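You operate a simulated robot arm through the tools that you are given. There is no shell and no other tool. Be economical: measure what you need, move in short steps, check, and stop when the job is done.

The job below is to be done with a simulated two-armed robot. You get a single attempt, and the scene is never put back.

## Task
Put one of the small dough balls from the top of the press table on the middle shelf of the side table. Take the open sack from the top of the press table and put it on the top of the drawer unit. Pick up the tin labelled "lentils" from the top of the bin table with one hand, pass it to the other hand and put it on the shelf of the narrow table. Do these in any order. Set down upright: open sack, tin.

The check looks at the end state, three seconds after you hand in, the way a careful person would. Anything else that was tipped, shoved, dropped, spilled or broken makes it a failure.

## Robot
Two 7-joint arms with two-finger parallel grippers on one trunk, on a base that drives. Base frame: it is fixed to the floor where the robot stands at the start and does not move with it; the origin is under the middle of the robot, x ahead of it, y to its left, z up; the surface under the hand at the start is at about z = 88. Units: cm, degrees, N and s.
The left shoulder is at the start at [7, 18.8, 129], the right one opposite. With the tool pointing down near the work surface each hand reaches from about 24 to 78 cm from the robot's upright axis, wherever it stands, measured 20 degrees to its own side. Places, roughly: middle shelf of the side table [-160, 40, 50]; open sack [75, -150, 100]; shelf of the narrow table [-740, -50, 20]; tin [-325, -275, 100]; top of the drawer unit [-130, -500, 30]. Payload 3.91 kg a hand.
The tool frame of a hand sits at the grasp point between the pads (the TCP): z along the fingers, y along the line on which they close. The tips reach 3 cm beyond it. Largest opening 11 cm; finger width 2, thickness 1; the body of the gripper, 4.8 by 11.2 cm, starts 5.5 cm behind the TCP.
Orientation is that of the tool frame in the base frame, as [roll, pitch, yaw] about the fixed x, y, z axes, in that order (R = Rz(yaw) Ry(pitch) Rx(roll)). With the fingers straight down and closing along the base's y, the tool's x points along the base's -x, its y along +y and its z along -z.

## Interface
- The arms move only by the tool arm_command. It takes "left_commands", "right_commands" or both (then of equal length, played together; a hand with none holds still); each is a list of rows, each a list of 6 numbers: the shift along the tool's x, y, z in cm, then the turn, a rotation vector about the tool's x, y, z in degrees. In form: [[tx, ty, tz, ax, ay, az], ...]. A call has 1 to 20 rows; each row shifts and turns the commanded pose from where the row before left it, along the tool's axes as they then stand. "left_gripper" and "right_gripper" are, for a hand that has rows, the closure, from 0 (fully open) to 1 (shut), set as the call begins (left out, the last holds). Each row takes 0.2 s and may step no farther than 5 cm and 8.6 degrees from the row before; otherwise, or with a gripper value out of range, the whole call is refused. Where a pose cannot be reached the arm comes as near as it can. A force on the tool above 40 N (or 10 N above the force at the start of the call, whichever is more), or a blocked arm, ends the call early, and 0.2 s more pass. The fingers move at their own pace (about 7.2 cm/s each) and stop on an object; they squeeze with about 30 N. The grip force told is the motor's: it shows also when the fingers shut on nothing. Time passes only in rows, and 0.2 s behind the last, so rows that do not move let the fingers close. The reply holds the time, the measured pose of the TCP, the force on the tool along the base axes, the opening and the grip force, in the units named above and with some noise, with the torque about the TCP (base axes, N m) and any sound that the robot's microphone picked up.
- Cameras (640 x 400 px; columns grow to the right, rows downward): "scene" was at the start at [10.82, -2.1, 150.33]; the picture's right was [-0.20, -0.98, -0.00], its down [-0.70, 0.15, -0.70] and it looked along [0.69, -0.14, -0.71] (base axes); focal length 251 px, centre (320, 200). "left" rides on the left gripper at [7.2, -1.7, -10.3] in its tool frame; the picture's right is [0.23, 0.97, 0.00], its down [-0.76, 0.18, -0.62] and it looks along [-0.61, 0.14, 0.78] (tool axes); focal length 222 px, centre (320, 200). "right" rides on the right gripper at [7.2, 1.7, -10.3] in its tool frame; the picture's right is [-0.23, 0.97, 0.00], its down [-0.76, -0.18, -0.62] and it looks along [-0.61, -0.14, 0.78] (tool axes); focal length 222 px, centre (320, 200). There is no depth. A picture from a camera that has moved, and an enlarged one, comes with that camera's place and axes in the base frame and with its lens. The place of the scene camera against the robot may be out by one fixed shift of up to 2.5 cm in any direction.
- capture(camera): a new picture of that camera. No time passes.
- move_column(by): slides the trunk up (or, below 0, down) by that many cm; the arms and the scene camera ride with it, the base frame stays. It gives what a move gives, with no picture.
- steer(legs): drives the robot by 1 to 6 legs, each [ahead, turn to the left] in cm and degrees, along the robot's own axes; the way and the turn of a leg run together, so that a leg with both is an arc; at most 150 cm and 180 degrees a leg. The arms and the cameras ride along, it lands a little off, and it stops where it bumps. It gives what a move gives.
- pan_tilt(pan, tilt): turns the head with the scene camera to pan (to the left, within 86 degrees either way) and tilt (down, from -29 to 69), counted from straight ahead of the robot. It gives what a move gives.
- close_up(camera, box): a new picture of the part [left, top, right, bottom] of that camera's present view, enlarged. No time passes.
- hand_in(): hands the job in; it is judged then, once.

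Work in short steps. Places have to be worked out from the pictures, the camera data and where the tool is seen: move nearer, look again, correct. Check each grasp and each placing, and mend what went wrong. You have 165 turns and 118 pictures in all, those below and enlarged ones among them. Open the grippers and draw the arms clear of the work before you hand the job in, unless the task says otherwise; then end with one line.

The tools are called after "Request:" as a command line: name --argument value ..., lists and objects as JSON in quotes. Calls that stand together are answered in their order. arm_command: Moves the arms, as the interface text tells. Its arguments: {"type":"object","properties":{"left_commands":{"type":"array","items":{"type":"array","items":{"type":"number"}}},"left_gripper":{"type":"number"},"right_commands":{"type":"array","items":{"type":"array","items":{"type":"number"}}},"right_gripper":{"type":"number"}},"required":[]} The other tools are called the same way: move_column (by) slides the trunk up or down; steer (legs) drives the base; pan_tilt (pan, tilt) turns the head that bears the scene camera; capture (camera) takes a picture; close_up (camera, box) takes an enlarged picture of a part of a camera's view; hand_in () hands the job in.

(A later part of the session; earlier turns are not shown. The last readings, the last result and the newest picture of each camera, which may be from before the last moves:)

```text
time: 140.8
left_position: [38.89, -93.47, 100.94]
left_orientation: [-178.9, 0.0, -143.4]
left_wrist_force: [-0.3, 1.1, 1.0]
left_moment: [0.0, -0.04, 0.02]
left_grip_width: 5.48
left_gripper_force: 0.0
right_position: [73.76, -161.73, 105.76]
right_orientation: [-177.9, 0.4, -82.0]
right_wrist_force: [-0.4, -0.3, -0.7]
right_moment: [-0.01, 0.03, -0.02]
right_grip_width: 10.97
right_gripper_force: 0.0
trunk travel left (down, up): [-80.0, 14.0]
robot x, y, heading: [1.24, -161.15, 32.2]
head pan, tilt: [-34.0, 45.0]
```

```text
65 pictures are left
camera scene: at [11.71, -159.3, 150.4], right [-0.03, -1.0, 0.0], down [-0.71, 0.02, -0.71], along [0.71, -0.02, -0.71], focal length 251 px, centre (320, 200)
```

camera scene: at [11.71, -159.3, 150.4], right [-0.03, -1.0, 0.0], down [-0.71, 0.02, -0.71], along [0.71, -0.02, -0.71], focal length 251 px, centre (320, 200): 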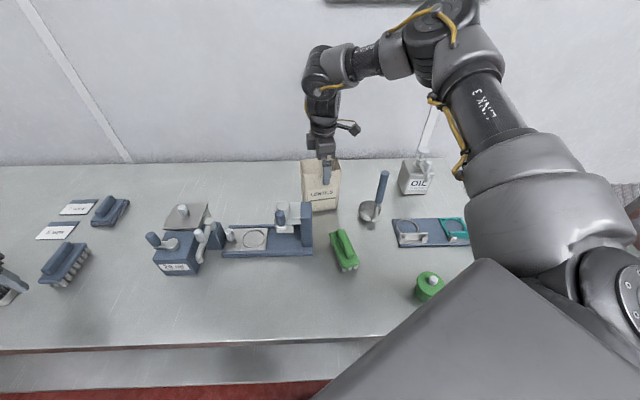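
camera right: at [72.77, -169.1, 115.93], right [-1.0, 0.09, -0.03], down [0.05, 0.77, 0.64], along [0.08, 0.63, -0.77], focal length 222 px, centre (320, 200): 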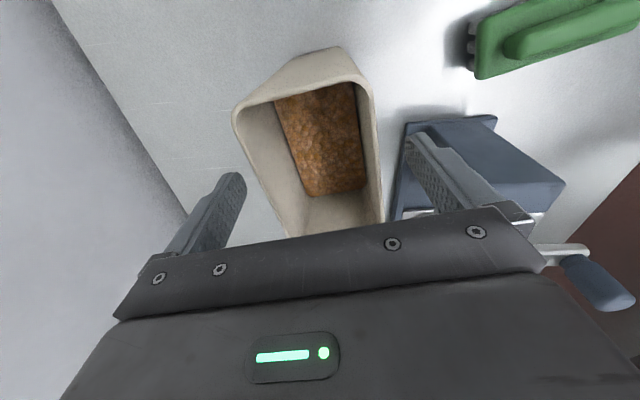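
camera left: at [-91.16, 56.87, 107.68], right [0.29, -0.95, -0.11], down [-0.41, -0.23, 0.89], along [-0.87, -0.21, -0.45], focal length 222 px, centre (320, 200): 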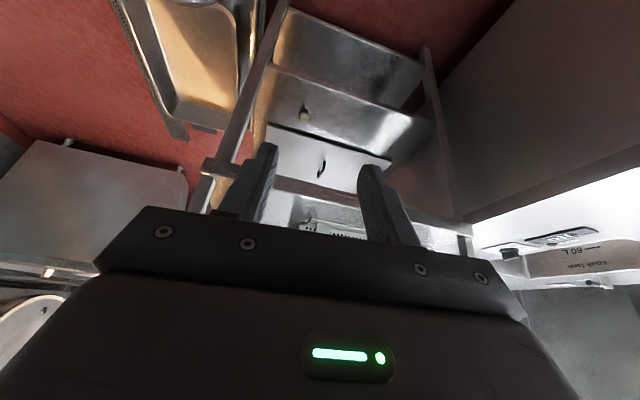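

The fingers straddle the sack. I'll descend 4.5 cm and close gently.

Request:
arm_command --right_commands '[[-0.4, 0, 1.5, 0, 0, 0], [-0.4, 0, 1.5, 0, 0, 0], [0, 0, 1.5, 0, 0, 0], [0, 0, 0, 0, 0, 0]]'

Request:
capture --camera "right"

```text
time: 141.8
left_position: [38.84, -93.34, 100.96]
left_orientation: [-178.9, 0.0, -143.3]
left_wrist_force: [-0.3, 0.6, -0.6]
left_moment: [0.01, 0.02, -0.01]
left_grip_width: 5.48
left_gripper_force: 0.1
right_position: [72.71, -162.47, 102.22]
right_orientation: [-177.7, 0.4, -82.0]
right_wrist_force: [-0.1, 0.7, 0.0]
right_moment: [0.03, 0.0, 0.0]
right_grip_width: 10.98
right_gripper_force: 0.0
right hand out of reach, approached as far as the arm can: row 1, 2, 3
trunk travel left (down, up): [-80.0, 14.0]
robot x, y, heading: [1.79, -161.52, 31.9]
head pan, tilt: [-34.0, 45.0]
```

```text
64 pictures are left
camera right: at [71.52, -169.92, 112.41], right [-1.0, 0.09, -0.03], down [0.05, 0.77, 0.64], along [0.08, 0.63, -0.77], focal length 222 px, centre (320, 200)
```

right: 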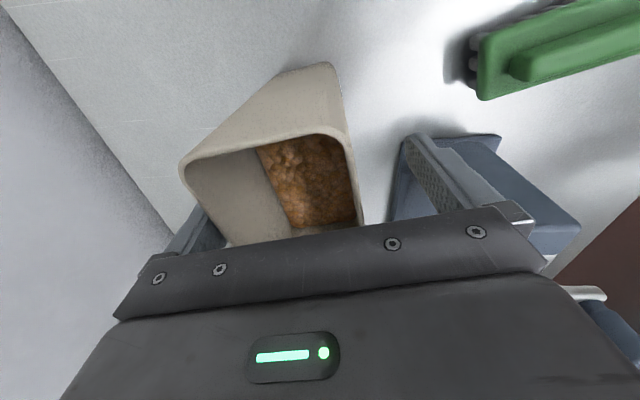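

I'm about 0.9 cm short in x, so I'll creep the base forward a little more, then close.

Request:
steer --legs '[[1.1, 0]]'

Request:
arm_command --right_commands '[[0, 0, 0, 0, 0, 0], [0, 0, 0, 0, 0, 0], [0, 0, 0, 0, 0, 0], [0, 0, 0, 0, 0, 0], [0, 0, 0, 0, 0, 0]]' --right_gripper 0.5

Request:
capture --camera "right"

```text
time: 142.5
left_position: [39.59, -92.86, 101.15]
left_orientation: [-178.9, 0.2, -143.2]
left_wrist_force: [0.4, -0.2, 0.7]
left_moment: [0.0, -0.02, 0.0]
left_grip_width: 5.49
left_gripper_force: 0.0
right_position: [73.22, -162.05, 102.29]
right_orientation: [-177.8, 0.6, -82.0]
right_wrist_force: [-0.8, 0.3, 0.0]
right_moment: [0.0, -0.03, -0.04]
right_grip_width: 11.02
right_gripper_force: 0.0
trunk travel left (down, up): [-80.0, 14.0]
robot x, y, heading: [2.73, -160.36, 32.0]
head pan, tilt: [-34.0, 45.0]
```

```text
time: 143.7
left_position: [39.81, -92.88, 101.04]
left_orientation: [-179.0, 0.0, -143.3]
left_wrist_force: [0.2, 0.8, 0.6]
left_moment: [-0.02, -0.01, 0.03]
left_grip_width: 5.5
left_gripper_force: 0.0
right_position: [73.46, -162.01, 102.16]
right_orientation: [-177.9, 0.4, -81.9]
right_wrist_force: [-1.7, -0.6, 0.6]
right_moment: [-0.12, 0.24, 0.02]
right_grip_width: 7.11
right_gripper_force: 30.4
trunk travel left (down, up): [-80.0, 14.0]
robot x, y, heading: [2.55, -160.77, 32.0]
head pan, tilt: [-34.0, 45.0]
```

```text
63 pictures are left
camera right: at [72.44, -169.4, 112.4], right [-1.0, 0.09, -0.03], down [0.05, 0.77, 0.64], along [0.08, 0.63, -0.77], focal length 222 px, centre (320, 200)
```

right: 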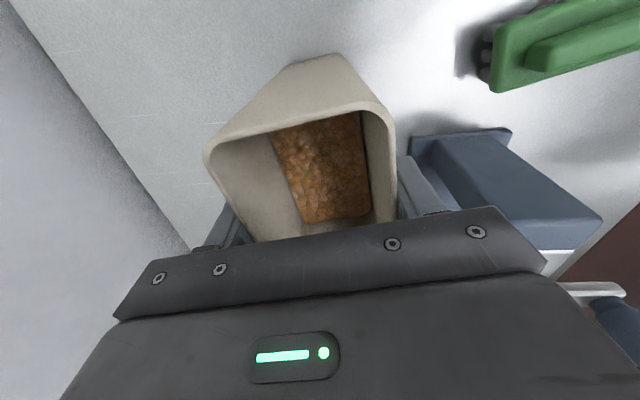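

The sack is gripped at 7.1 cm. I'll lift with the trunk and check.

Request:
move_column --by 6

Request:
capture --camera "right"

Request:
move_column --by 8

Request:
steer --legs '[[-30, 0]]'

Request:
capture --camera "scene"

```text
time: 144.7
left_position: [39.88, -92.89, 107.0]
left_orientation: [-178.8, -0.1, -143.3]
left_wrist_force: [0.0, 0.1, 0.2]
left_moment: [-0.01, 0.04, -0.01]
left_grip_width: 5.48
left_gripper_force: 0.0
right_position: [73.63, -161.9, 107.99]
right_orientation: [-177.9, 0.5, -82.0]
right_wrist_force: [-0.3, 0.0, -6.4]
right_moment: [-0.05, 0.04, -0.01]
right_grip_width: 7.11
right_gripper_force: 29.6
trunk travel left (down, up): [-86.0, 8.0]
robot x, y, heading: [2.34, -160.5, 32.0]
head pan, tilt: [-34.0, 45.0]
```

```text
62 pictures are left
camera right: at [72.54, -169.36, 118.34], right [-1.0, 0.09, -0.03], down [0.05, 0.77, 0.64], along [0.08, 0.63, -0.77], focal length 222 px, centre (320, 200)
```

right: 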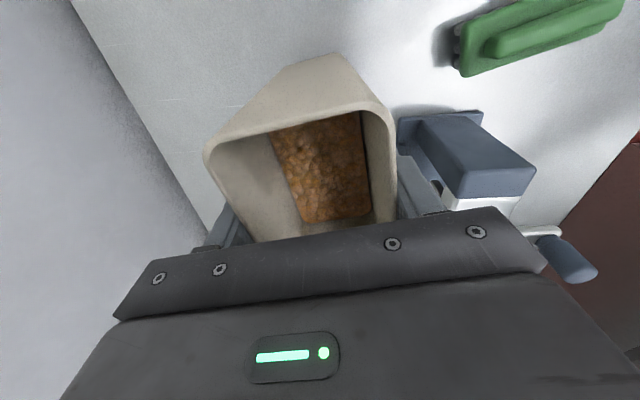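

```text
time: 145.9
left_position: [39.88, -92.88, 114.98]
left_orientation: [-178.9, 0.0, -143.4]
left_wrist_force: [-0.2, 0.7, -0.2]
left_moment: [-0.01, -0.05, -0.06]
left_grip_width: 5.51
left_gripper_force: 0.1
right_position: [73.56, -161.92, 116.16]
right_orientation: [-177.9, 0.5, -82.1]
right_wrist_force: [0.2, -0.5, -6.3]
right_moment: [-0.1, 0.01, 0.0]
right_grip_width: 7.08
right_gripper_force: 30.1
trunk travel left (down, up): [-94.0, 0.0]
robot x, y, heading: [2.32, -160.53, 32.0]
head pan, tilt: [-34.0, 45.0]
```

```text
time: 148.0
left_position: [14.73, -108.78, 114.77]
left_orientation: [-178.9, -0.2, -143.4]
left_wrist_force: [0.0, -0.2, -0.2]
left_moment: [0.01, 0.0, -0.02]
left_grip_width: 5.51
left_gripper_force: 0.0
right_position: [48.24, -177.87, 115.9]
right_orientation: [-178.0, 0.5, -82.2]
right_wrist_force: [0.0, 0.6, -6.7]
right_moment: [-0.07, 0.0, 0.0]
right_grip_width: 7.1
right_gripper_force: 29.8
trunk travel left (down, up): [-94.0, 0.0]
robot x, y, heading: [-23.02, -176.86, 32.0]
head pan, tilt: [-34.0, 45.0]
```

```text
61 pictures are left
camera scene: at [-12.49, -174.51, 164.35], right [-0.04, -1.0, 0.0], down [-0.71, 0.02, -0.71], along [0.7, -0.03, -0.71], focal length 251 px, centre (320, 200)
```

scene: 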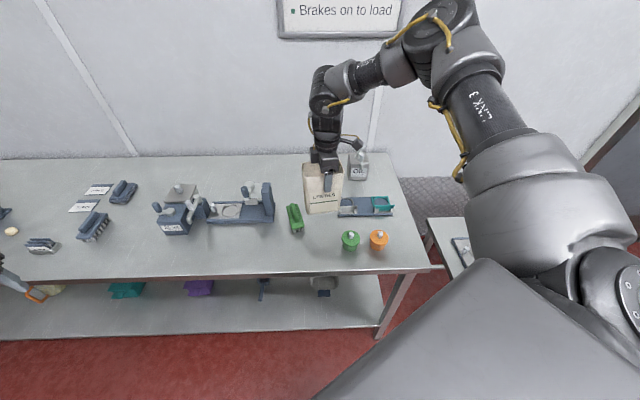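

The sack is lifted level and weighs about 0.65 kg. I'll back off further, turn right towards the drawer unit, and look.

Request:
steer --legs '[[-40, 0], [0, -130]]'

Request:
pan_tilt --pan -5 --tilt 20

Request:
capture --camera "scene"

```text
time: 155.9
left_position: [-30.99, -270.82, 114.94]
left_orientation: [-178.9, -0.1, 85.9]
left_wrist_force: [0.0, 0.3, -0.8]
left_moment: [0.02, 0.02, 0.01]
left_grip_width: 5.5
left_gripper_force: 0.0
right_position: [-105.26, -251.22, 116.12]
right_orientation: [-177.9, 0.5, 147.3]
right_wrist_force: [-0.9, -0.2, -5.8]
right_moment: [0.05, 0.03, 0.02]
right_grip_width: 7.09
right_gripper_force: 29.7
trunk travel left (down, up): [-94.0, 0.0]
robot x, y, heading: [-57.97, -198.3, -98.6]
head pan, tilt: [-34.0, 45.0]
```

```text
time: 156.8
left_position: [-31.0, -270.88, 114.97]
left_orientation: [-178.9, -0.2, 85.9]
left_wrist_force: [1.1, 0.1, 0.1]
left_moment: [-0.02, -0.02, 0.02]
left_grip_width: 5.48
left_gripper_force: 0.0
right_position: [-105.34, -251.29, 116.16]
right_orientation: [-177.9, 0.6, 147.2]
right_wrist_force: [0.5, -0.7, -6.4]
right_moment: [0.03, 0.02, 0.02]
right_grip_width: 7.07
right_gripper_force: 30.1
trunk travel left (down, up): [-94.0, 0.0]
robot x, y, heading: [-57.66, -198.09, -98.6]
head pan, tilt: [-5.0, 20.0]
```

```text
60 pictures are left
camera scene: at [-63.05, -212.65, 168.25], right [-0.97, 0.24, 0.0], down [0.08, 0.33, -0.94], along [-0.22, -0.91, -0.34], focal length 251 px, centre (320, 200)
```

scene: 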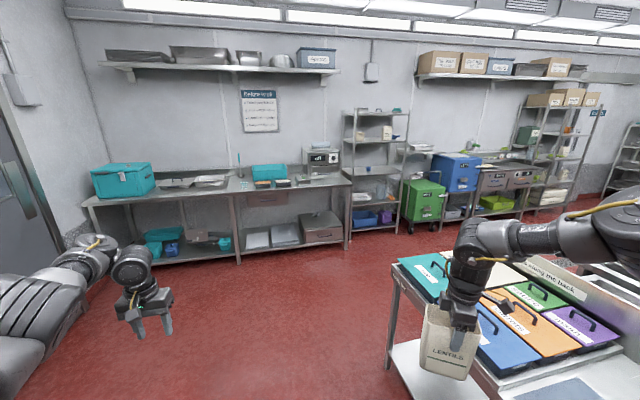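

The drawer unit appears to be the grey box on the lower shelf of the far counter. I'll zoom in.

Request:
close_up --camera "scene" --box '[220, 140, 420, 270]'

```text
3.08 times, centred on (320, 205) of scene
camera zoom: at [-63.05, -212.65, 168.25], right [-0.97, 0.24, 0.0], down [0.08, 0.33, -0.94], along [-0.22, -0.91, -0.34], focal length 774 px, centre (320, 185)
```

zoom: 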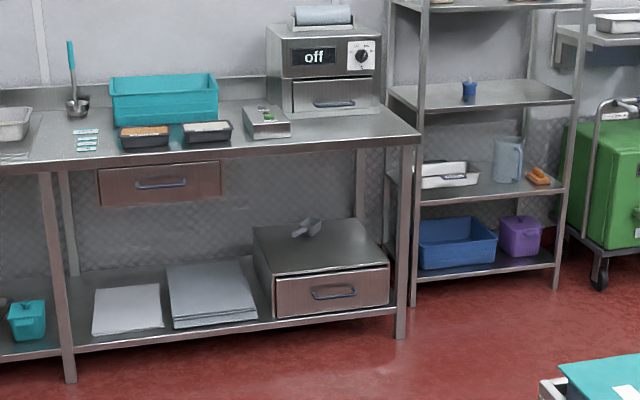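

The drawer unit stands on the lower shelf, under the counter (unit top z≈30, x -110..-158, front y≈-484; counter top ≈85, front edge y≈-475). A top grasp would hit the counter from beneath, so I'll set the sack on the free counter end, regrasp it horizontally, then slide it in. Driving closer first.

Request:
steer --legs '[[0, 8.6], [130, 0]]'

Request:
arm_command --right_commands '[[0, 0, 0, 0, 0, 8.2], [0, 0, 0, 0, 0, 8.2], [0, 0, 0, 0, 0, 8.2], [0, 0, 0, 0, 0, 8.2], [0, 0, 0, 0, 0, 8.2], [0, 0, 0, 0, 0, 8.2], [0, 0, 0, 0, 0, 8.2], [0, 0, 0, 0, 0, 5], [0, 0, 0, 0, 0, 0]]'

Request:
pan_tilt --pan -20 --tilt 35

Request:
capture --camera "scene"

```text
time: 163.9
left_position: [-19.72, -393.21, 114.95]
left_orientation: [-178.8, 0.1, 94.9]
left_wrist_force: [-0.2, 0.4, -1.2]
left_moment: [0.01, -0.01, -0.02]
left_grip_width: 5.51
left_gripper_force: 0.1
right_position: [-96.1, -385.52, 116.1]
right_orientation: [-177.8, 0.6, 156.2]
right_wrist_force: [-1.0, -0.9, -5.3]
right_moment: [0.01, 0.03, 0.0]
right_grip_width: 7.07
right_gripper_force: 30.3
trunk travel left (down, up): [-94.0, 0.0]
robot x, y, heading: [-57.55, -325.76, -89.6]
head pan, tilt: [-5.0, 20.0]
```

```text
time: 165.9
left_position: [-19.59, -393.23, 114.99]
left_orientation: [-178.8, -0.2, 94.9]
left_wrist_force: [-0.6, 1.1, -0.2]
left_moment: [-0.02, 0.02, 0.03]
left_grip_width: 5.49
left_gripper_force: 0.0
right_position: [-96.17, -385.58, 116.18]
right_orientation: [-179.4, 2.2, 93.7]
right_wrist_force: [0.3, 0.3, -6.5]
right_moment: [0.07, 0.02, 0.02]
right_grip_width: 7.07
right_gripper_force: 30.5
trunk travel left (down, up): [-94.0, 0.0]
robot x, y, heading: [-57.74, -326.21, -89.3]
head pan, tilt: [-5.0, 20.0]
```

```text
time: 166.7
left_position: [-19.66, -393.16, 114.88]
left_orientation: [-178.9, -0.1, 94.9]
left_wrist_force: [0.1, 0.4, 0.6]
left_moment: [-0.03, 0.01, 0.0]
left_grip_width: 5.53
left_gripper_force: 0.0
right_position: [-96.22, -385.63, 116.2]
right_orientation: [-179.5, 2.3, 93.9]
right_wrist_force: [0.3, -0.9, -6.3]
right_moment: [0.08, 0.01, 0.01]
right_grip_width: 7.08
right_gripper_force: 30.0
trunk travel left (down, up): [-94.0, 0.0]
robot x, y, heading: [-57.86, -325.48, -89.7]
head pan, tilt: [-20.0, 35.0]
```

```text
58 pictures are left
camera scene: at [-62.8, -339.57, 165.88], right [-0.94, 0.34, 0.0], down [0.19, 0.54, -0.82], along [-0.28, -0.77, -0.57], focal length 251 px, centre (320, 200)
```

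scene: 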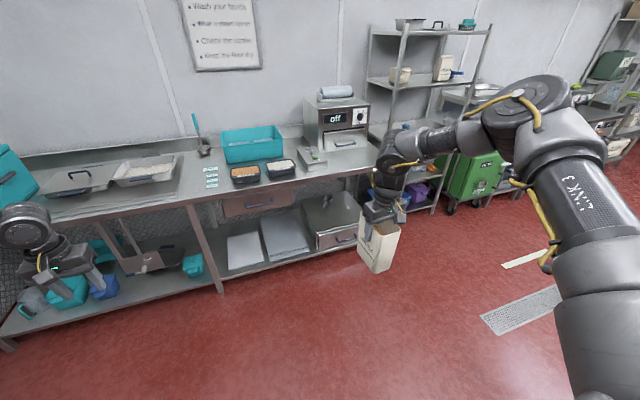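

The sack hangs upright. I'll drive to about [-108,-387] facing -y, then assess the counter's free right end.

Request:
steer --legs '[[0, -40], [79, 0], [0, 40]]'

Request:
capture --camera "scene"

```text
time: 174.7
left_position: [-73.22, -454.61, 115.07]
left_orientation: [-178.9, 0.0, 93.3]
left_wrist_force: [-0.5, 0.0, 0.0]
left_moment: [0.0, -0.02, 0.02]
left_grip_width: 5.52
left_gripper_force: 0.1
right_position: [-149.45, -444.72, 116.11]
right_orientation: [-179.6, 2.2, 92.1]
right_wrist_force: [0.0, 0.0, -5.8]
right_moment: [0.06, -0.01, 0.03]
right_grip_width: 7.07
right_gripper_force: 30.1
trunk travel left (down, up): [-94.0, 0.0]
robot x, y, heading: [-109.05, -386.36, -91.2]
head pan, tilt: [-20.0, 35.0]
```

```text
57 pictures are left
camera scene: at [-114.81, -399.74, 165.87], right [-0.93, 0.36, 0.0], down [0.21, 0.53, -0.82], along [-0.3, -0.76, -0.57], focal length 251 px, centre (320, 200)
```

scene: 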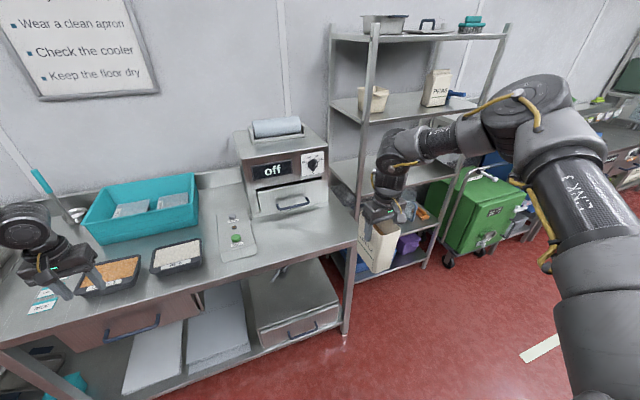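

The free counter zone is x -120..-158, y -472..-500. I'll shift the sack to x≈-140, then drive forward 38 cm.

Request:
arm_command --right_commands '[[0, 3, 0, 0, 0, 0], [0, 3, 0, 0, 0, 0], [0, 3, 0, 0, 0, 0], [0, 0, 0, 0, 0, 0]]'

Request:
steer --legs '[[38, 0]]'

Request:
pan_tilt --pan -28 --tilt 50

Request:
capture --camera "scene"

Request:
capture --camera "right"

```text
time: 175.7
left_position: [-73.09, -454.69, 114.97]
left_orientation: [-178.9, 0.0, 93.3]
left_wrist_force: [-1.3, -0.3, 0.2]
left_moment: [0.02, 0.0, 0.01]
left_grip_width: 5.48
left_gripper_force: 0.1
right_position: [-142.15, -441.62, 117.71]
right_orientation: [-179.6, 2.3, 92.2]
right_wrist_force: [-0.9, 0.3, -5.9]
right_moment: [0.05, 0.0, 0.02]
right_grip_width: 7.08
right_gripper_force: 30.0
right hand out of reach, approached as far as the arm can: row 1, 2, 3
trunk travel left (down, up): [-94.0, 0.0]
robot x, y, heading: [-109.1, -386.05, -91.1]
head pan, tilt: [-20.0, 35.0]
```

```text
time: 178.1
left_position: [-74.46, -492.75, 115.18]
left_orientation: [-178.9, 0.1, 93.0]
left_wrist_force: [0.4, 0.4, -0.4]
left_moment: [-0.04, -0.01, 0.0]
left_grip_width: 5.53
left_gripper_force: 0.0
right_position: [-143.41, -479.27, 117.84]
right_orientation: [-179.7, 2.4, 91.9]
right_wrist_force: [0.0, 0.2, -6.2]
right_moment: [0.06, 0.0, 0.01]
right_grip_width: 7.06
right_gripper_force: 29.9
trunk travel left (down, up): [-94.0, 0.0]
robot x, y, heading: [-109.82, -423.81, -91.8]
head pan, tilt: [-20.0, 35.0]
```

```text
time: 178.8
left_position: [-74.45, -492.92, 114.92]
left_orientation: [-179.0, -0.1, 92.9]
left_wrist_force: [0.1, 0.3, 0.8]
left_moment: [0.01, 0.01, -0.04]
left_grip_width: 5.5
left_gripper_force: 0.0
right_position: [-143.46, -479.57, 117.7]
right_orientation: [-179.6, 2.3, 92.0]
right_wrist_force: [0.4, -0.3, -6.1]
right_moment: [0.07, 0.06, 0.02]
right_grip_width: 7.09
right_gripper_force: 30.2
trunk travel left (down, up): [-94.0, 0.0]
robot x, y, heading: [-110.0, -424.19, -91.6]
head pan, tilt: [-28.0, 50.0]
```

```text
56 pictures are left
camera scene: at [-116.27, -436.39, 163.7], right [-0.87, 0.49, 0.0], down [0.38, 0.67, -0.64], along [-0.32, -0.56, -0.77], focal length 251 px, centre (320, 200)
```

scene: 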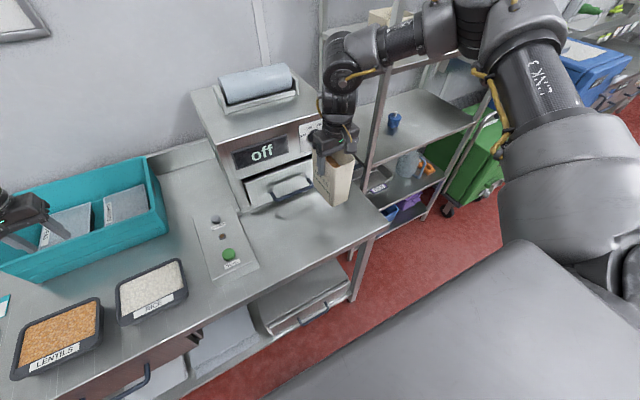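

```text
55 pictures are left
camera right: at [-141.95, -471.77, 127.74], right [0.98, -0.2, 0.0], down [-0.15, -0.74, 0.65], along [-0.13, -0.64, -0.76], focal length 222 px, centre (320, 200)
```

right: 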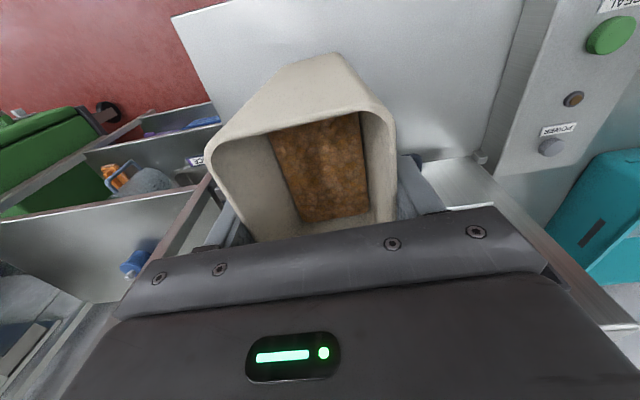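

The sack is over free counter, about 5 cm in from the front edge. I'll level the hand to its grasp attitude and lower 15 cm.

Request:
arm_command --right_commands '[[0, 0, 2, 1.7, 1.8, 0], [0, 0, 3, 0, 0, 0], [0, 0, 3, 0, 0, 0], [0, 0, 3, 0, 0, 0], [0, 0, 2, 0, 0, 0], [0, 0, 2, 0, 0, 0], [0, 0, 0, 0, 0, 0]]'

Request:
close_up --camera "scene" --box '[240, 100, 420, 260]'

```text
time: 180.4
left_position: [-74.45, -492.86, 115.02]
left_orientation: [-178.8, 0.0, 93.0]
left_wrist_force: [0.3, -0.3, -0.6]
left_moment: [-0.01, -0.02, -0.02]
left_grip_width: 5.53
left_gripper_force: 0.1
right_position: [-148.64, -473.89, 109.11]
right_orientation: [-178.0, 0.5, 91.8]
right_wrist_force: [0.0, 0.1, -5.8]
right_moment: [0.04, 0.02, -0.02]
right_grip_width: 7.09
right_gripper_force: 30.0
right hand out of reach, approached as far as the arm can: row 1, 2, 3, 4, 5, 6
trunk travel left (down, up): [-94.0, 0.0]
robot x, y, heading: [-110.17, -424.05, -91.9]
head pan, tilt: [-28.0, 50.0]
```

```text
2.50 times, centred on (330, 180) of scene
camera zoom: at [-116.27, -436.3, 163.7], right [-0.87, 0.49, 0.0], down [0.38, 0.67, -0.64], along [-0.32, -0.56, -0.77], focal length 628 px, centre (295, 250)
```

zoom: 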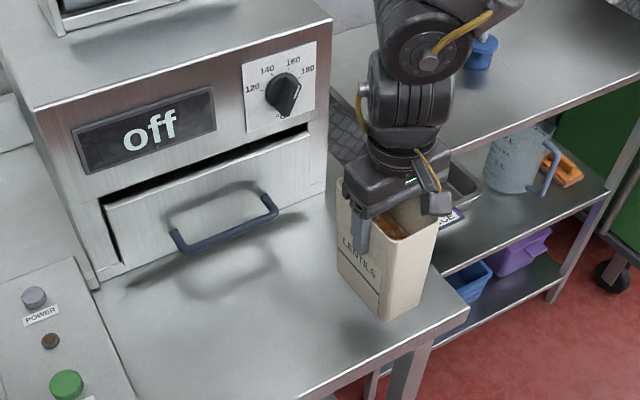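

The right wrist is near its roll limit in this attitude, so it drifts. I'll raise it, yaw the hand 35° away from the limit and re-centre; I'll also try lifting the left hand so the trunk can go down.

Request:
arm_command --right_commands '[[0, 0, -3, 0, 0, -8], [0, 0, -3, 0, 0, -8], [0, 0, 0, 0, 0, -8], [0, 0, 0, 0, 0, -8], [0, 0, 0, 0, 0, -3], [0, 0, 0, 0, 0, 0]]' --left_commands '[[0, 0, -3, 0, 0, 8], [0, 0, -3, 0, 0, 8], [0, 0, -3, 0, 0, 8], [2, 0, -3, 0, 0, 8], [2, 0, 0, 0, 0, 3], [0, 0, 0, 0, 0, 0]]'

```text
time: 181.5
left_position: [-73.11, -493.25, 127.95]
left_orientation: [-178.3, 1.3, 61.6]
left_wrist_force: [-12.1, -6.4, -51.2]
left_moment: [-3.26, 0.62, 0.66]
left_grip_width: 5.5
left_gripper_force: 0.1
left hand out of reach, approached as far as the arm can: row 1, 4, 5
right_position: [-148.47, -473.73, 115.24]
right_orientation: [-178.0, -0.8, 124.2]
right_wrist_force: [-0.2, -0.6, -6.3]
right_moment: [0.04, 0.02, 0.0]
right_grip_width: 7.11
right_gripper_force: 30.3
trunk travel left (down, up): [-94.0, 0.0]
robot x, y, heading: [-110.39, -423.87, -91.6]
head pan, tilt: [-28.0, 50.0]
stopped in row 5 (left hand): the force on the tool passed its limit at 121 N (the readings are from after the stop); the commanded pose is now the measured one
```

Both hands moved: the left rose 13 cm (slightly strained, so I'll relieve it) and the right is at yaw 124°. I'll move the sack to [-142,-482].

Request:
arm_command --right_commands '[[-2.6, 0.2, 0, 0, 0, 0], [-2.6, 0.2, 0, 0, 0, 0], [-2.6, 0.2, 0, 0, 0, 0], [-2.5, 0.3, 0, 0, 0, 0], [0, 0, 0, 0, 0, 0]]' --left_commands '[[0, 0, 1.5, 0, 0, 0], [0, 0, 1.5, 0, 0, 0], [0, 0, 0, 0, 0, 0], [0, 0, 0, 0, 0, 0], [0, 0, 0, 0, 0, 0]]'

Request:
arm_command --right_commands '[[0, 0, 2, 0, 0, 0], [0, 0, 2, 0, 0, 0], [0, 0, 2, 0, 0, 0], [0, 0, 2, 0, 0, 0], [0, 0, 2, 0, 0, 0], [0, 0, 0, 0, 0, 0]]'

Request:
capture --camera "scene"

```text
time: 182.7
left_position: [-73.36, -493.46, 124.65]
left_orientation: [-178.3, 1.0, 61.5]
left_wrist_force: [0.2, -0.2, -1.1]
left_moment: [0.04, -0.02, 0.02]
left_grip_width: 5.49
left_gripper_force: 0.0
right_position: [-144.34, -478.72, 117.14]
right_orientation: [-177.9, -0.7, 124.2]
right_wrist_force: [0.3, -0.3, -5.9]
right_moment: [0.06, 0.03, -0.02]
right_grip_width: 7.1
right_gripper_force: 30.2
right hand out of reach, approached as far as the arm can: row 3, 4
trunk travel left (down, up): [-94.0, 0.0]
robot x, y, heading: [-110.08, -423.75, -91.6]
head pan, tilt: [-28.0, 50.0]
```

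```text
time: 184.1
left_position: [-73.17, -493.43, 124.78]
left_orientation: [-178.4, 1.1, 61.5]
left_wrist_force: [0.1, 0.1, 0.0]
left_moment: [0.0, 0.0, 0.02]
left_grip_width: 5.5
left_gripper_force: 0.0
right_position: [-147.6, -475.28, 110.76]
right_orientation: [-178.0, -0.6, 124.2]
right_wrist_force: [-0.8, 0.3, -6.9]
right_moment: [0.07, 0.0, -0.02]
right_grip_width: 7.09
right_gripper_force: 29.9
right hand out of reach, approached as far as the arm can: row 1, 2, 3, 4, 5
trunk travel left (down, up): [-94.0, 0.0]
robot x, y, heading: [-110.29, -424.13, -91.8]
head pan, tilt: [-28.0, 50.0]
```

```text
53 pictures are left
camera scene: at [-116.26, -436.33, 163.7], right [-0.87, 0.49, 0.0], down [0.38, 0.67, -0.64], along [-0.32, -0.56, -0.77], focal length 251 px, centre (320, 200)
```

scene: 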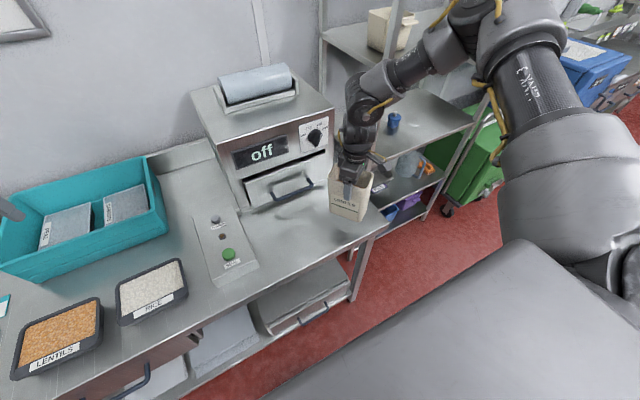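

The arm won't go lower from this posture, so I'll use the trunk: drive forward 6 cm, then lower the trunk with the left hand well above the tub.

Request:
steer --legs '[[6.5, 0]]'

Request:
move_column --by -9.5

Request:
capture --camera "scene"

Request:
capture --camera "left"

```text
time: 185.6
left_position: [-72.01, -499.33, 127.95]
left_orientation: [-178.5, 2.8, 73.7]
left_wrist_force: [-0.1, 0.5, -0.6]
left_moment: [-0.03, -0.04, 0.02]
left_grip_width: 5.51
left_gripper_force: 0.2
right_position: [-147.79, -478.53, 112.07]
right_orientation: [-177.1, 1.0, 124.0]
right_wrist_force: [-0.2, -0.3, -6.6]
right_moment: [0.12, 0.02, -0.01]
right_grip_width: 7.13
right_gripper_force: 29.9
trunk travel left (down, up): [-94.0, 0.0]
robot x, y, heading: [-110.44, -430.67, -91.9]
head pan, tilt: [-28.0, 50.0]
stopped in leg 1: the robot was blocked; the commanded pose is now the measured one
```

```text
time: 186.9
left_position: [-72.06, -499.59, 118.09]
left_orientation: [-178.4, 2.4, 73.1]
left_wrist_force: [-0.4, 0.8, 0.1]
left_moment: [-0.02, -0.01, 0.0]
left_grip_width: 5.51
left_gripper_force: 0.0
right_position: [-147.49, -478.83, 102.5]
right_orientation: [-177.1, 0.8, 124.1]
right_wrist_force: [0.6, -0.4, 7.4]
right_moment: [0.81, 0.0, -0.02]
right_grip_width: 7.07
right_gripper_force: 30.1
trunk travel left (down, up): [-84.5, 9.5]
robot x, y, heading: [-110.67, -430.74, -91.5]
head pan, tilt: [-28.0, 50.0]
```

```text
52 pictures are left
camera scene: at [-116.36, -442.68, 154.24], right [-0.87, 0.5, 0.0], down [0.38, 0.67, -0.64], along [-0.32, -0.56, -0.77], focal length 251 px, centre (320, 200)
```

scene: 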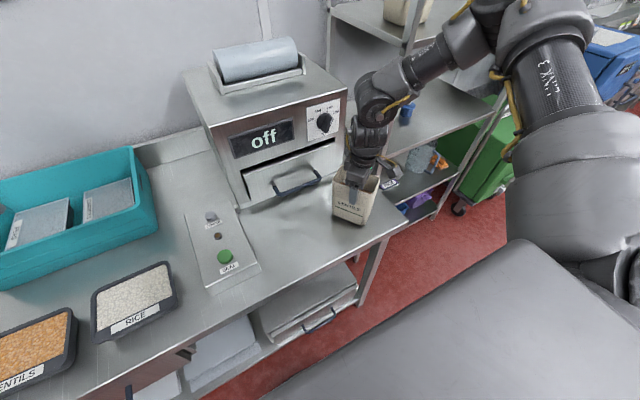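

```text
51 pictures are left
camera left: at [-71.13, -491.81, 128.2], right [1.0, -0.07, -0.04], down [-0.03, -0.76, 0.65], along [-0.07, -0.65, -0.76], focal length 222 px, centre (320, 200)
```

left: 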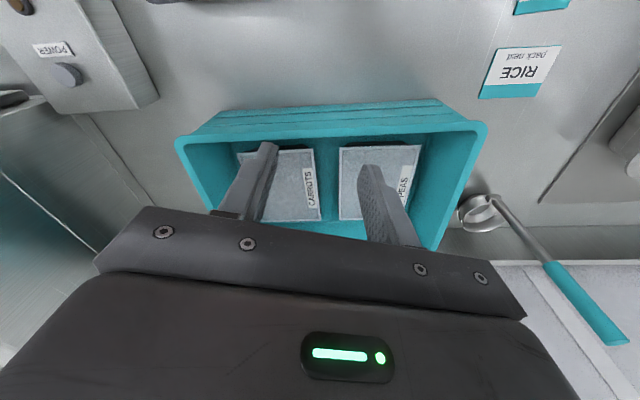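

The sack now rests on the counter (force reversed to +7 N, counter z≈88). I'll release it and raise the hand.

Request:
arm_command --right_commands '[[0, 0, 0, 0, 0, 0], [0, 0, 0, 0, 0, 0], [0, 0, 0, 0, 0, 0], [0, 0, 0, 0, 0, 0]]' --right_gripper 0

Request:
move_column --by 9.5

Request:
capture --camera "right"

```text
time: 187.9
left_position: [-72.03, -499.59, 117.98]
left_orientation: [-178.4, 2.5, 73.0]
left_wrist_force: [-0.4, -0.6, 0.2]
left_moment: [0.03, 0.01, -0.05]
left_grip_width: 5.49
left_gripper_force: 0.1
right_position: [-147.77, -478.97, 102.56]
right_orientation: [-177.2, 0.9, 124.1]
right_wrist_force: [-0.5, 0.3, 0.0]
right_moment: [0.0, 0.0, 0.01]
right_grip_width: 11.03
right_gripper_force: 0.0
trunk travel left (down, up): [-84.5, 9.5]
robot x, y, heading: [-110.22, -430.8, -91.7]
head pan, tilt: [-28.0, 50.0]
```

```text
time: 189.2
left_position: [-72.08, -499.51, 127.55]
left_orientation: [-178.4, 2.4, 73.0]
left_wrist_force: [0.2, 0.4, -0.4]
left_moment: [0.01, 0.02, 0.03]
left_grip_width: 5.5
left_gripper_force: 0.1
right_position: [-147.79, -479.03, 111.96]
right_orientation: [-177.0, 0.8, 124.1]
right_wrist_force: [0.2, 0.6, -0.2]
right_moment: [-0.01, 0.02, 0.03]
right_grip_width: 10.97
right_gripper_force: 0.0
trunk travel left (down, up): [-94.0, 0.0]
robot x, y, heading: [-110.0, -430.79, -91.6]
head pan, tilt: [-28.0, 50.0]
```

```text
50 pictures are left
camera right: at [-150.08, -471.5, 122.09], right [0.93, 0.36, -0.05], down [0.3, -0.7, 0.64], along [0.2, -0.61, -0.76], focal length 222 px, centre (320, 200)
```

right: 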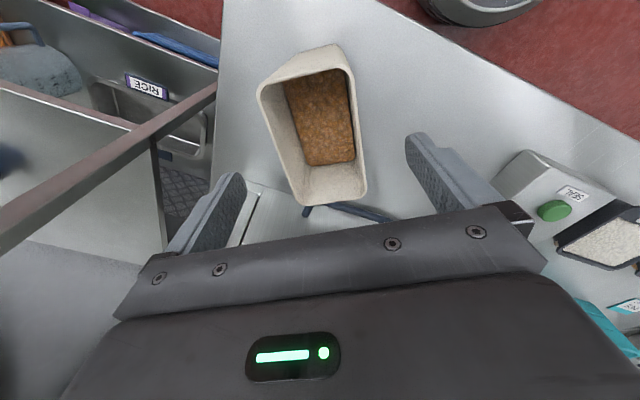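

The sack stands at [-147.9,-479.6], with its long axis along about -52°. I'll back the right hand off along its own x and tilt it forward about 50° for a side grasp.

Request:
arm_command --right_commands '[[0, 0, -2, 0, 0, 0], [3, 0, -1, 0, 0, 0], [4, 0, 0, 0, 0, 0], [4, 0, 0, 0, 0, 0], [4, 0, 0, 0, 0, -3], [0, 0, 0, -2.9, -8, 0], [0, 0, 0, 0, -8.5, 0], [0, 0, 0, 0, -8.5, 0], [0, 0, 0, 0, -8.5, 0], [0, 0, 0, 0, -8.5, 0], [0, 0, 0, 0, -8, 0], [0, 0, 0, 0, 0, 0]]'

Request:
capture --camera "scene"

Request:
capture --camera "right"

```text
time: 191.8
left_position: [-71.98, -499.68, 127.47]
left_orientation: [-178.3, 2.4, 73.0]
left_wrist_force: [-0.6, -0.6, 0.4]
left_moment: [0.04, -0.01, 0.0]
left_grip_width: 5.51
left_gripper_force: 0.1
right_position: [-155.96, -466.48, 114.69]
right_orientation: [-179.9, 50.8, 127.4]
right_wrist_force: [0.2, -0.5, 0.0]
right_moment: [-0.02, -0.01, 0.04]
right_grip_width: 11.0
right_gripper_force: 0.1
trunk travel left (down, up): [-94.0, 0.0]
robot x, y, heading: [-110.36, -430.44, -91.9]
head pan, tilt: [-28.0, 50.0]
```

```text
49 pictures are left
camera scene: at [-116.36, -442.86, 163.71], right [-0.87, 0.5, 0.0], down [0.38, 0.67, -0.64], along [-0.32, -0.56, -0.77], focal length 251 px, centre (320, 200)
```

scene: 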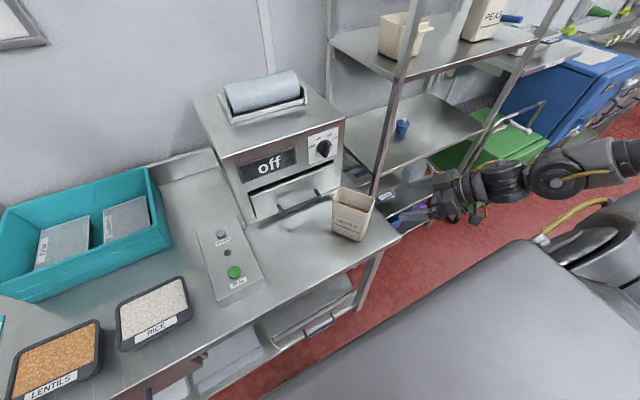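

```text
48 pictures are left
camera right: at [-162.26, -455.36, 115.72], right [0.86, 0.48, 0.17], down [-0.14, -0.11, 0.98], along [0.49, -0.87, -0.02], focal length 222 px, centre (320, 200)
```

right: 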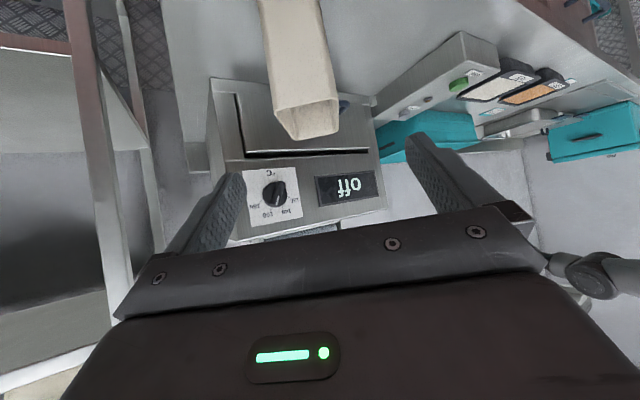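

The tilt worked cleanly. I'll shift 2 cm sideways, lower the trunk 13 cm, and check the alignment before advancing.

Request:
arm_command --right_commands '[[0, -2, 0, 0, 0, 0], [0, 0, 0, 0, 0, 0]]'

Request:
move_column --by -13

Request:
capture --camera "right"

Request:
close_up --camera "scene" --box '[280, 130, 480, 270]'

```text
time: 192.4
left_position: [-71.96, -499.73, 127.48]
left_orientation: [-178.5, 2.4, 73.0]
left_wrist_force: [0.3, 0.2, 0.2]
left_moment: [0.02, 0.01, -0.02]
left_grip_width: 5.51
left_gripper_force: 0.2
right_position: [-157.66, -467.6, 114.78]
right_orientation: [180.0, 50.8, 127.3]
right_wrist_force: [0.2, 0.3, -0.3]
right_moment: [0.0, 0.02, -0.02]
right_grip_width: 11.02
right_gripper_force: 0.1
trunk travel left (down, up): [-94.0, 0.0]
robot x, y, heading: [-110.44, -430.73, -91.8]
head pan, tilt: [-28.0, 50.0]
```

```text
time: 194.0
left_position: [-72.02, -499.61, 114.58]
left_orientation: [-178.4, 2.4, 73.0]
left_wrist_force: [-0.1, 0.5, -0.7]
left_moment: [-0.01, 0.02, 0.01]
left_grip_width: 5.49
left_gripper_force: 0.0
right_position: [-157.58, -467.63, 101.8]
right_orientation: [-179.8, 50.8, 127.3]
right_wrist_force: [0.1, 1.1, 1.2]
right_moment: [0.05, 0.02, 0.0]
right_grip_width: 10.96
right_gripper_force: 0.0
trunk travel left (down, up): [-81.0, 13.0]
robot x, y, heading: [-110.31, -430.46, -91.7]
head pan, tilt: [-28.0, 50.0]
```

```text
47 pictures are left
camera right: at [-163.89, -456.54, 102.78], right [0.86, 0.48, 0.18], down [-0.14, -0.11, 0.98], along [0.49, -0.87, -0.02], focal length 222 px, centre (320, 200)
```

right: 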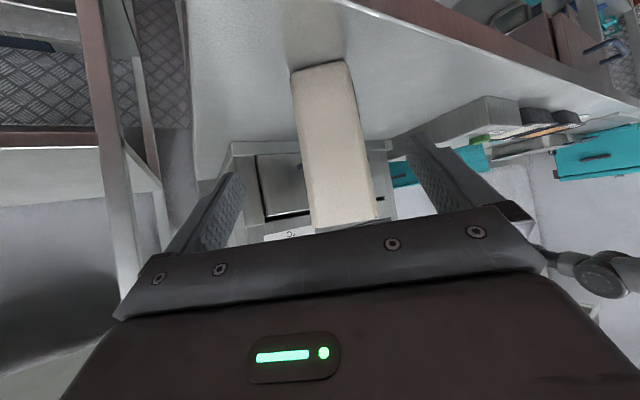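

```text
2.86 times, centred on (380, 200) of scene
camera zoom: at [-116.44, -442.8, 150.72], right [-0.87, 0.5, 0.0], down [0.38, 0.67, -0.64], along [-0.32, -0.56, -0.77], focal length 718 px, centre (149, 200)
```

zoom: 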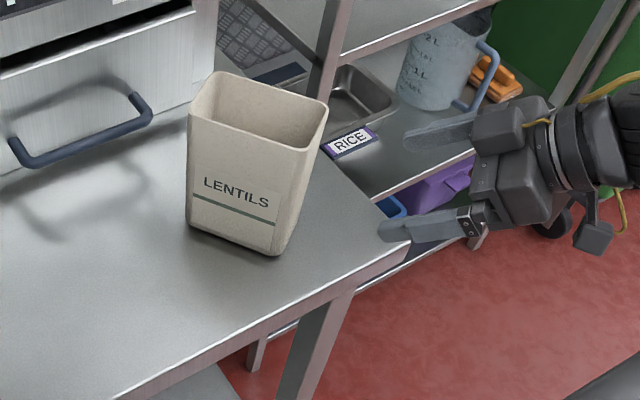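

Alignment is within about 0.6 cm. I'll advance the open fingers about 14.8 cm horizontally to straddle the sack below its rim.

Request:
arm_command --right_commands '[[-2.3, 0.6, 2.87, 0, 0, 0], [-2.3, 0, 2.87, 0, 0, 0], [-2.3, 0, 2.87, 0, 0, 0], [0, 0, 0, 0, 0, 0]]'

Request:
close_up --camera "scene" --box '[280, 130, 480, 270]'

Request:
capture --camera "right"

```text
time: 195.0
left_position: [-72.11, -499.65, 114.54]
left_orientation: [-178.4, 2.4, 73.1]
left_wrist_force: [-1.0, 0.9, 0.0]
left_moment: [0.04, 0.01, -0.03]
left_grip_width: 5.52
left_gripper_force: 0.1
right_position: [-150.35, -476.05, 101.54]
right_orientation: [-180.0, 50.6, 127.3]
right_wrist_force: [-0.4, 0.6, 0.1]
right_moment: [0.01, 0.03, 0.0]
right_grip_width: 11.0
right_gripper_force: 0.1
trunk travel left (down, up): [-81.0, 13.0]
robot x, y, heading: [-110.2, -430.8, -91.7]
head pan, tilt: [-28.0, 50.0]
```

```text
2.86 times, centred on (380, 200) of scene
camera zoom: at [-116.41, -442.76, 150.72], right [-0.87, 0.5, 0.0], down [0.38, 0.67, -0.64], along [-0.32, -0.56, -0.77], focal length 718 px, centre (149, 200)
```

zoom: 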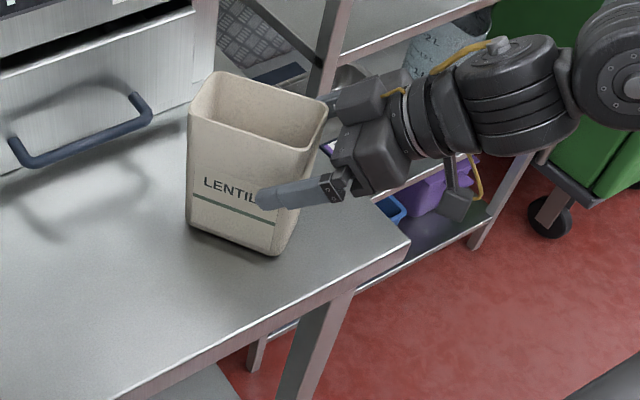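

```text
44 pictures are left
camera right: at [-156.76, -465.01, 102.53], right [0.86, 0.47, 0.17], down [-0.14, -0.11, 0.98], along [0.49, -0.87, -0.02], focal length 222 px, centre (320, 200)
```

right: 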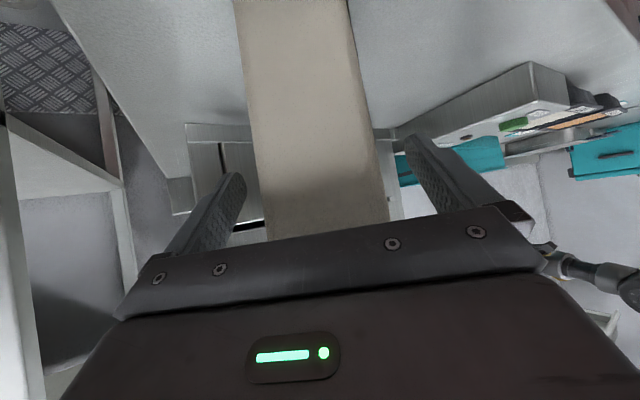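

It's well centred. I'll advance 3 cm more and close the gripper.

Request:
arm_command --right_commands '[[-0.95, 0, 1.15, 0, 0, 0], [-0.95, 0, 1.15, 0, 0, 0], [0, 0, 0, 0, 0, 0]]'

Request:
arm_command --right_commands '[[0, 0, 0, 0, 0, 0], [0, 0, 0, 0, 0, 0], [0, 0, 0, 0, 0, 0], [0, 0, 0, 0, 0, 0], [0, 0, 0, 0, 0, 0]]' --right_gripper 0.5

Request:
move_column --by 4

Request:
close_up --camera "scene" --box '[280, 130, 480, 270]'

```text
time: 195.8
left_position: [-72.15, -499.61, 114.55]
left_orientation: [-178.4, 2.4, 73.1]
left_wrist_force: [-0.1, -0.1, -0.3]
left_moment: [0.0, 0.03, -0.02]
left_grip_width: 5.5
left_gripper_force: 0.1
right_position: [-148.72, -478.47, 101.67]
right_orientation: [-179.9, 50.7, 127.3]
right_wrist_force: [0.2, 0.9, -0.4]
right_moment: [-0.03, 0.02, -0.02]
right_grip_width: 11.0
right_gripper_force: 0.0
trunk travel left (down, up): [-81.0, 13.0]
robot x, y, heading: [-110.63, -430.84, -91.7]
head pan, tilt: [-28.0, 50.0]
```

```text
time: 197.0
left_position: [-72.07, -499.58, 114.51]
left_orientation: [-178.4, 2.4, 73.0]
left_wrist_force: [0.6, 0.8, -0.6]
left_moment: [0.01, -0.02, 0.02]
left_grip_width: 5.51
left_gripper_force: 0.2
right_position: [-148.67, -478.53, 101.73]
right_orientation: [-179.9, 50.7, 127.3]
right_wrist_force: [-0.6, -2.6, 1.4]
right_moment: [-0.26, 0.15, -0.12]
right_grip_width: 7.11
right_gripper_force: 30.6
trunk travel left (down, up): [-81.0, 13.0]
robot x, y, heading: [-110.55, -430.63, -91.4]
head pan, tilt: [-28.0, 50.0]
```

```text
time: 197.8
left_position: [-72.17, -499.77, 118.45]
left_orientation: [-178.4, 2.3, 73.0]
left_wrist_force: [0.9, -0.1, 0.5]
left_moment: [0.0, 0.01, 0.01]
left_grip_width: 5.51
left_gripper_force: 0.0
right_position: [-148.68, -478.7, 105.53]
right_orientation: [179.9, 50.8, 127.3]
right_wrist_force: [-0.9, -0.1, -6.2]
right_moment: [0.11, 0.07, 0.01]
right_grip_width: 7.12
right_gripper_force: 29.9
trunk travel left (down, up): [-85.0, 9.0]
robot x, y, heading: [-110.07, -430.93, -91.6]
head pan, tilt: [-28.0, 50.0]
```

```text
2.86 times, centred on (380, 200) of scene
camera zoom: at [-116.51, -442.96, 154.69], right [-0.87, 0.5, 0.0], down [0.38, 0.67, -0.64], along [-0.32, -0.56, -0.77], focal length 718 px, centre (149, 200)
```

zoom: 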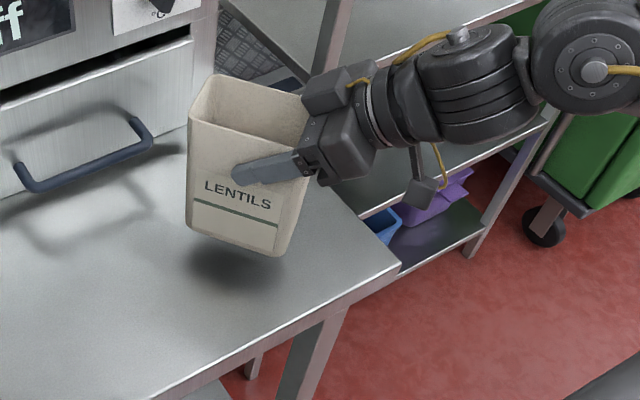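

The sack is held upright with its base 13.5 cm below the TCP. I'll back away from the counter, then swing the left arm out to the side so that it won't hit the counter when the trunk lowers.

Request:
move_column --by 5

Request:
steer --legs '[[-45, 0]]'

Request:
arm_command --left_commands '[[0, 4.8, 0, 0, 0, -4.3], [0, 4.8, 0, 0, 0, -4.3], [0, 4.8, 0, 0, 0, -4.3], [0, 4.8, 0, 0, 0, -4.3], [0, 4.8, 0, 0, 0, -4.3], [0, 4.8, 0, 0, 0, -4.3], [0, 4.8, 0, 0, 0, -4.3], [0, 4.8, 0, 0, 0, -4.3], [0, 4.8, 0, 0, 0, -4.3], [0, 4.8, 0, 0, 0, -4.3], [0, 4.8, 0, 0, 0, -4.3], [0, 4.8, 0, 0, 0, -4.3], [0, 4.8, 0, 0, 0, -4.3], [0, 4.8, 0, 0, 0, -4.3], [0, 0, 0, 0, 0, 0]]'

Request:
pan_tilt --pan 0 --tilt 35

Request:
capture --camera "scene"

```text
time: 198.7
left_position: [-72.14, -499.81, 123.48]
left_orientation: [-178.3, 2.4, 73.1]
left_wrist_force: [-0.1, -0.1, 0.0]
left_moment: [0.02, -0.01, -0.02]
left_grip_width: 5.51
left_gripper_force: 0.1
right_position: [-148.78, -478.64, 110.76]
right_orientation: [-180.0, 50.6, 127.1]
right_wrist_force: [1.9, 0.9, -6.1]
right_moment: [0.08, 0.08, 0.01]
right_grip_width: 7.06
right_gripper_force: 29.3
trunk travel left (down, up): [-90.0, 4.0]
robot x, y, heading: [-110.38, -430.43, -91.9]
head pan, tilt: [-28.0, 50.0]
```

```text
time: 201.5
left_position: [-70.64, -453.89, 123.44]
left_orientation: [-178.3, 2.3, 73.1]
left_wrist_force: [-0.7, -0.1, -0.3]
left_moment: [0.0, -0.01, 0.01]
left_grip_width: 5.52
left_gripper_force: 0.1
right_position: [-147.28, -432.73, 110.58]
right_orientation: [179.9, 50.7, 127.2]
right_wrist_force: [-0.7, 0.2, -6.7]
right_moment: [0.1, 0.03, -0.01]
right_grip_width: 7.08
right_gripper_force: 30.0
trunk travel left (down, up): [-90.0, 4.0]
robot x, y, heading: [-108.72, -384.85, -92.0]
head pan, tilt: [-28.0, 50.0]
```

```text
time: 204.7
left_position: [-19.92, -418.33, 121.38]
left_orientation: [-177.2, -0.2, 133.3]
left_wrist_force: [-0.8, -0.6, -0.7]
left_moment: [0.0, -0.06, -0.02]
left_grip_width: 5.5
left_gripper_force: 0.1
left hand out of reach, approached as far as the arm can: row 3, 4, 5, 6, 7, 8, 9, 10, 11, 12, 13, 14
right_position: [-147.33, -432.68, 110.64]
right_orientation: [180.0, 50.7, 127.3]
right_wrist_force: [0.6, -0.8, -7.2]
right_moment: [0.07, 0.07, 0.01]
right_grip_width: 7.08
right_gripper_force: 29.8
trunk travel left (down, up): [-90.0, 4.0]
robot x, y, heading: [-109.24, -384.57, -91.5]
head pan, tilt: [-28.0, 50.0]
```

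```text
time: 205.6
left_position: [-19.74, -418.37, 121.34]
left_orientation: [-177.3, -0.2, 133.2]
left_wrist_force: [0.4, 0.0, 0.4]
left_moment: [-0.05, 0.03, 0.01]
left_grip_width: 5.51
left_gripper_force: 0.1
right_position: [-147.31, -432.48, 110.62]
right_orientation: [-180.0, 50.7, 127.3]
right_wrist_force: [0.0, 0.0, -6.9]
right_moment: [0.1, 0.07, 0.0]
right_grip_width: 7.08
right_gripper_force: 29.6
trunk travel left (down, up): [-90.0, 4.0]
robot x, y, heading: [-109.02, -384.64, -91.4]
head pan, tilt: [0.0, 35.0]
```

```text
42 pictures are left
camera scene: at [-111.55, -398.87, 161.88], right [-1.0, 0.03, 0.0], down [0.02, 0.57, -0.82], along [-0.02, -0.82, -0.57], focal length 251 px, centre (320, 200)
```

scene: 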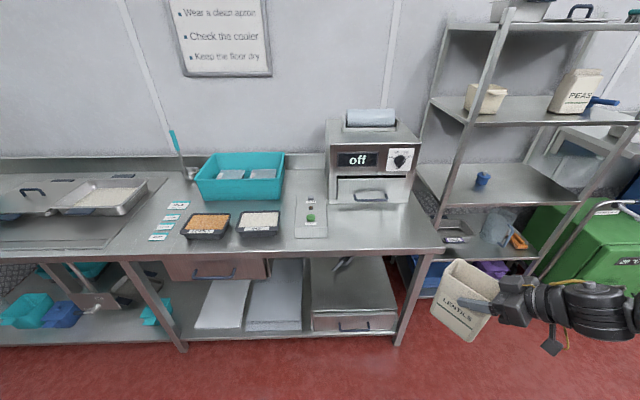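

The left arm is out to the side. I'll yaw the held sack 20° clockwise about vertical, so the wrist clears the counter leg, and move it inward and forward.

Request:
arm_command --right_commands '[[0, 0, 0, 5.2, 0, 4.2], [0, 0, 0, 5.2, 0, 4.2], [0, 0, 0, 5.2, 0, 4.2], [-1.92, 2.2, 2.35, 0, 0, 0], [-1.92, 2.2, 2.35, 0, 0, 0], [-1.92, 2.2, 2.35, 0, 0, 0], [-1.92, 2.2, 2.35, 0, 0, 0], [0, 0, 0, 0, 0, 0]]'

```text
time: 207.4
left_position: [-19.74, -418.35, 121.34]
left_orientation: [-177.2, -0.1, 133.2]
left_wrist_force: [-0.7, -0.2, 0.4]
left_moment: [0.02, 0.0, -0.01]
left_grip_width: 5.5
left_gripper_force: 0.1
right_position: [-135.33, -441.47, 110.53]
right_orientation: [-179.7, 50.7, 107.4]
right_wrist_force: [0.6, 0.5, -6.9]
right_moment: [0.11, 0.05, -0.03]
right_grip_width: 7.08
right_gripper_force: 29.8
trunk travel left (down, up): [-90.0, 4.0]
robot x, y, heading: [-108.68, -384.86, -91.8]
head pan, tilt: [0.0, 35.0]
```

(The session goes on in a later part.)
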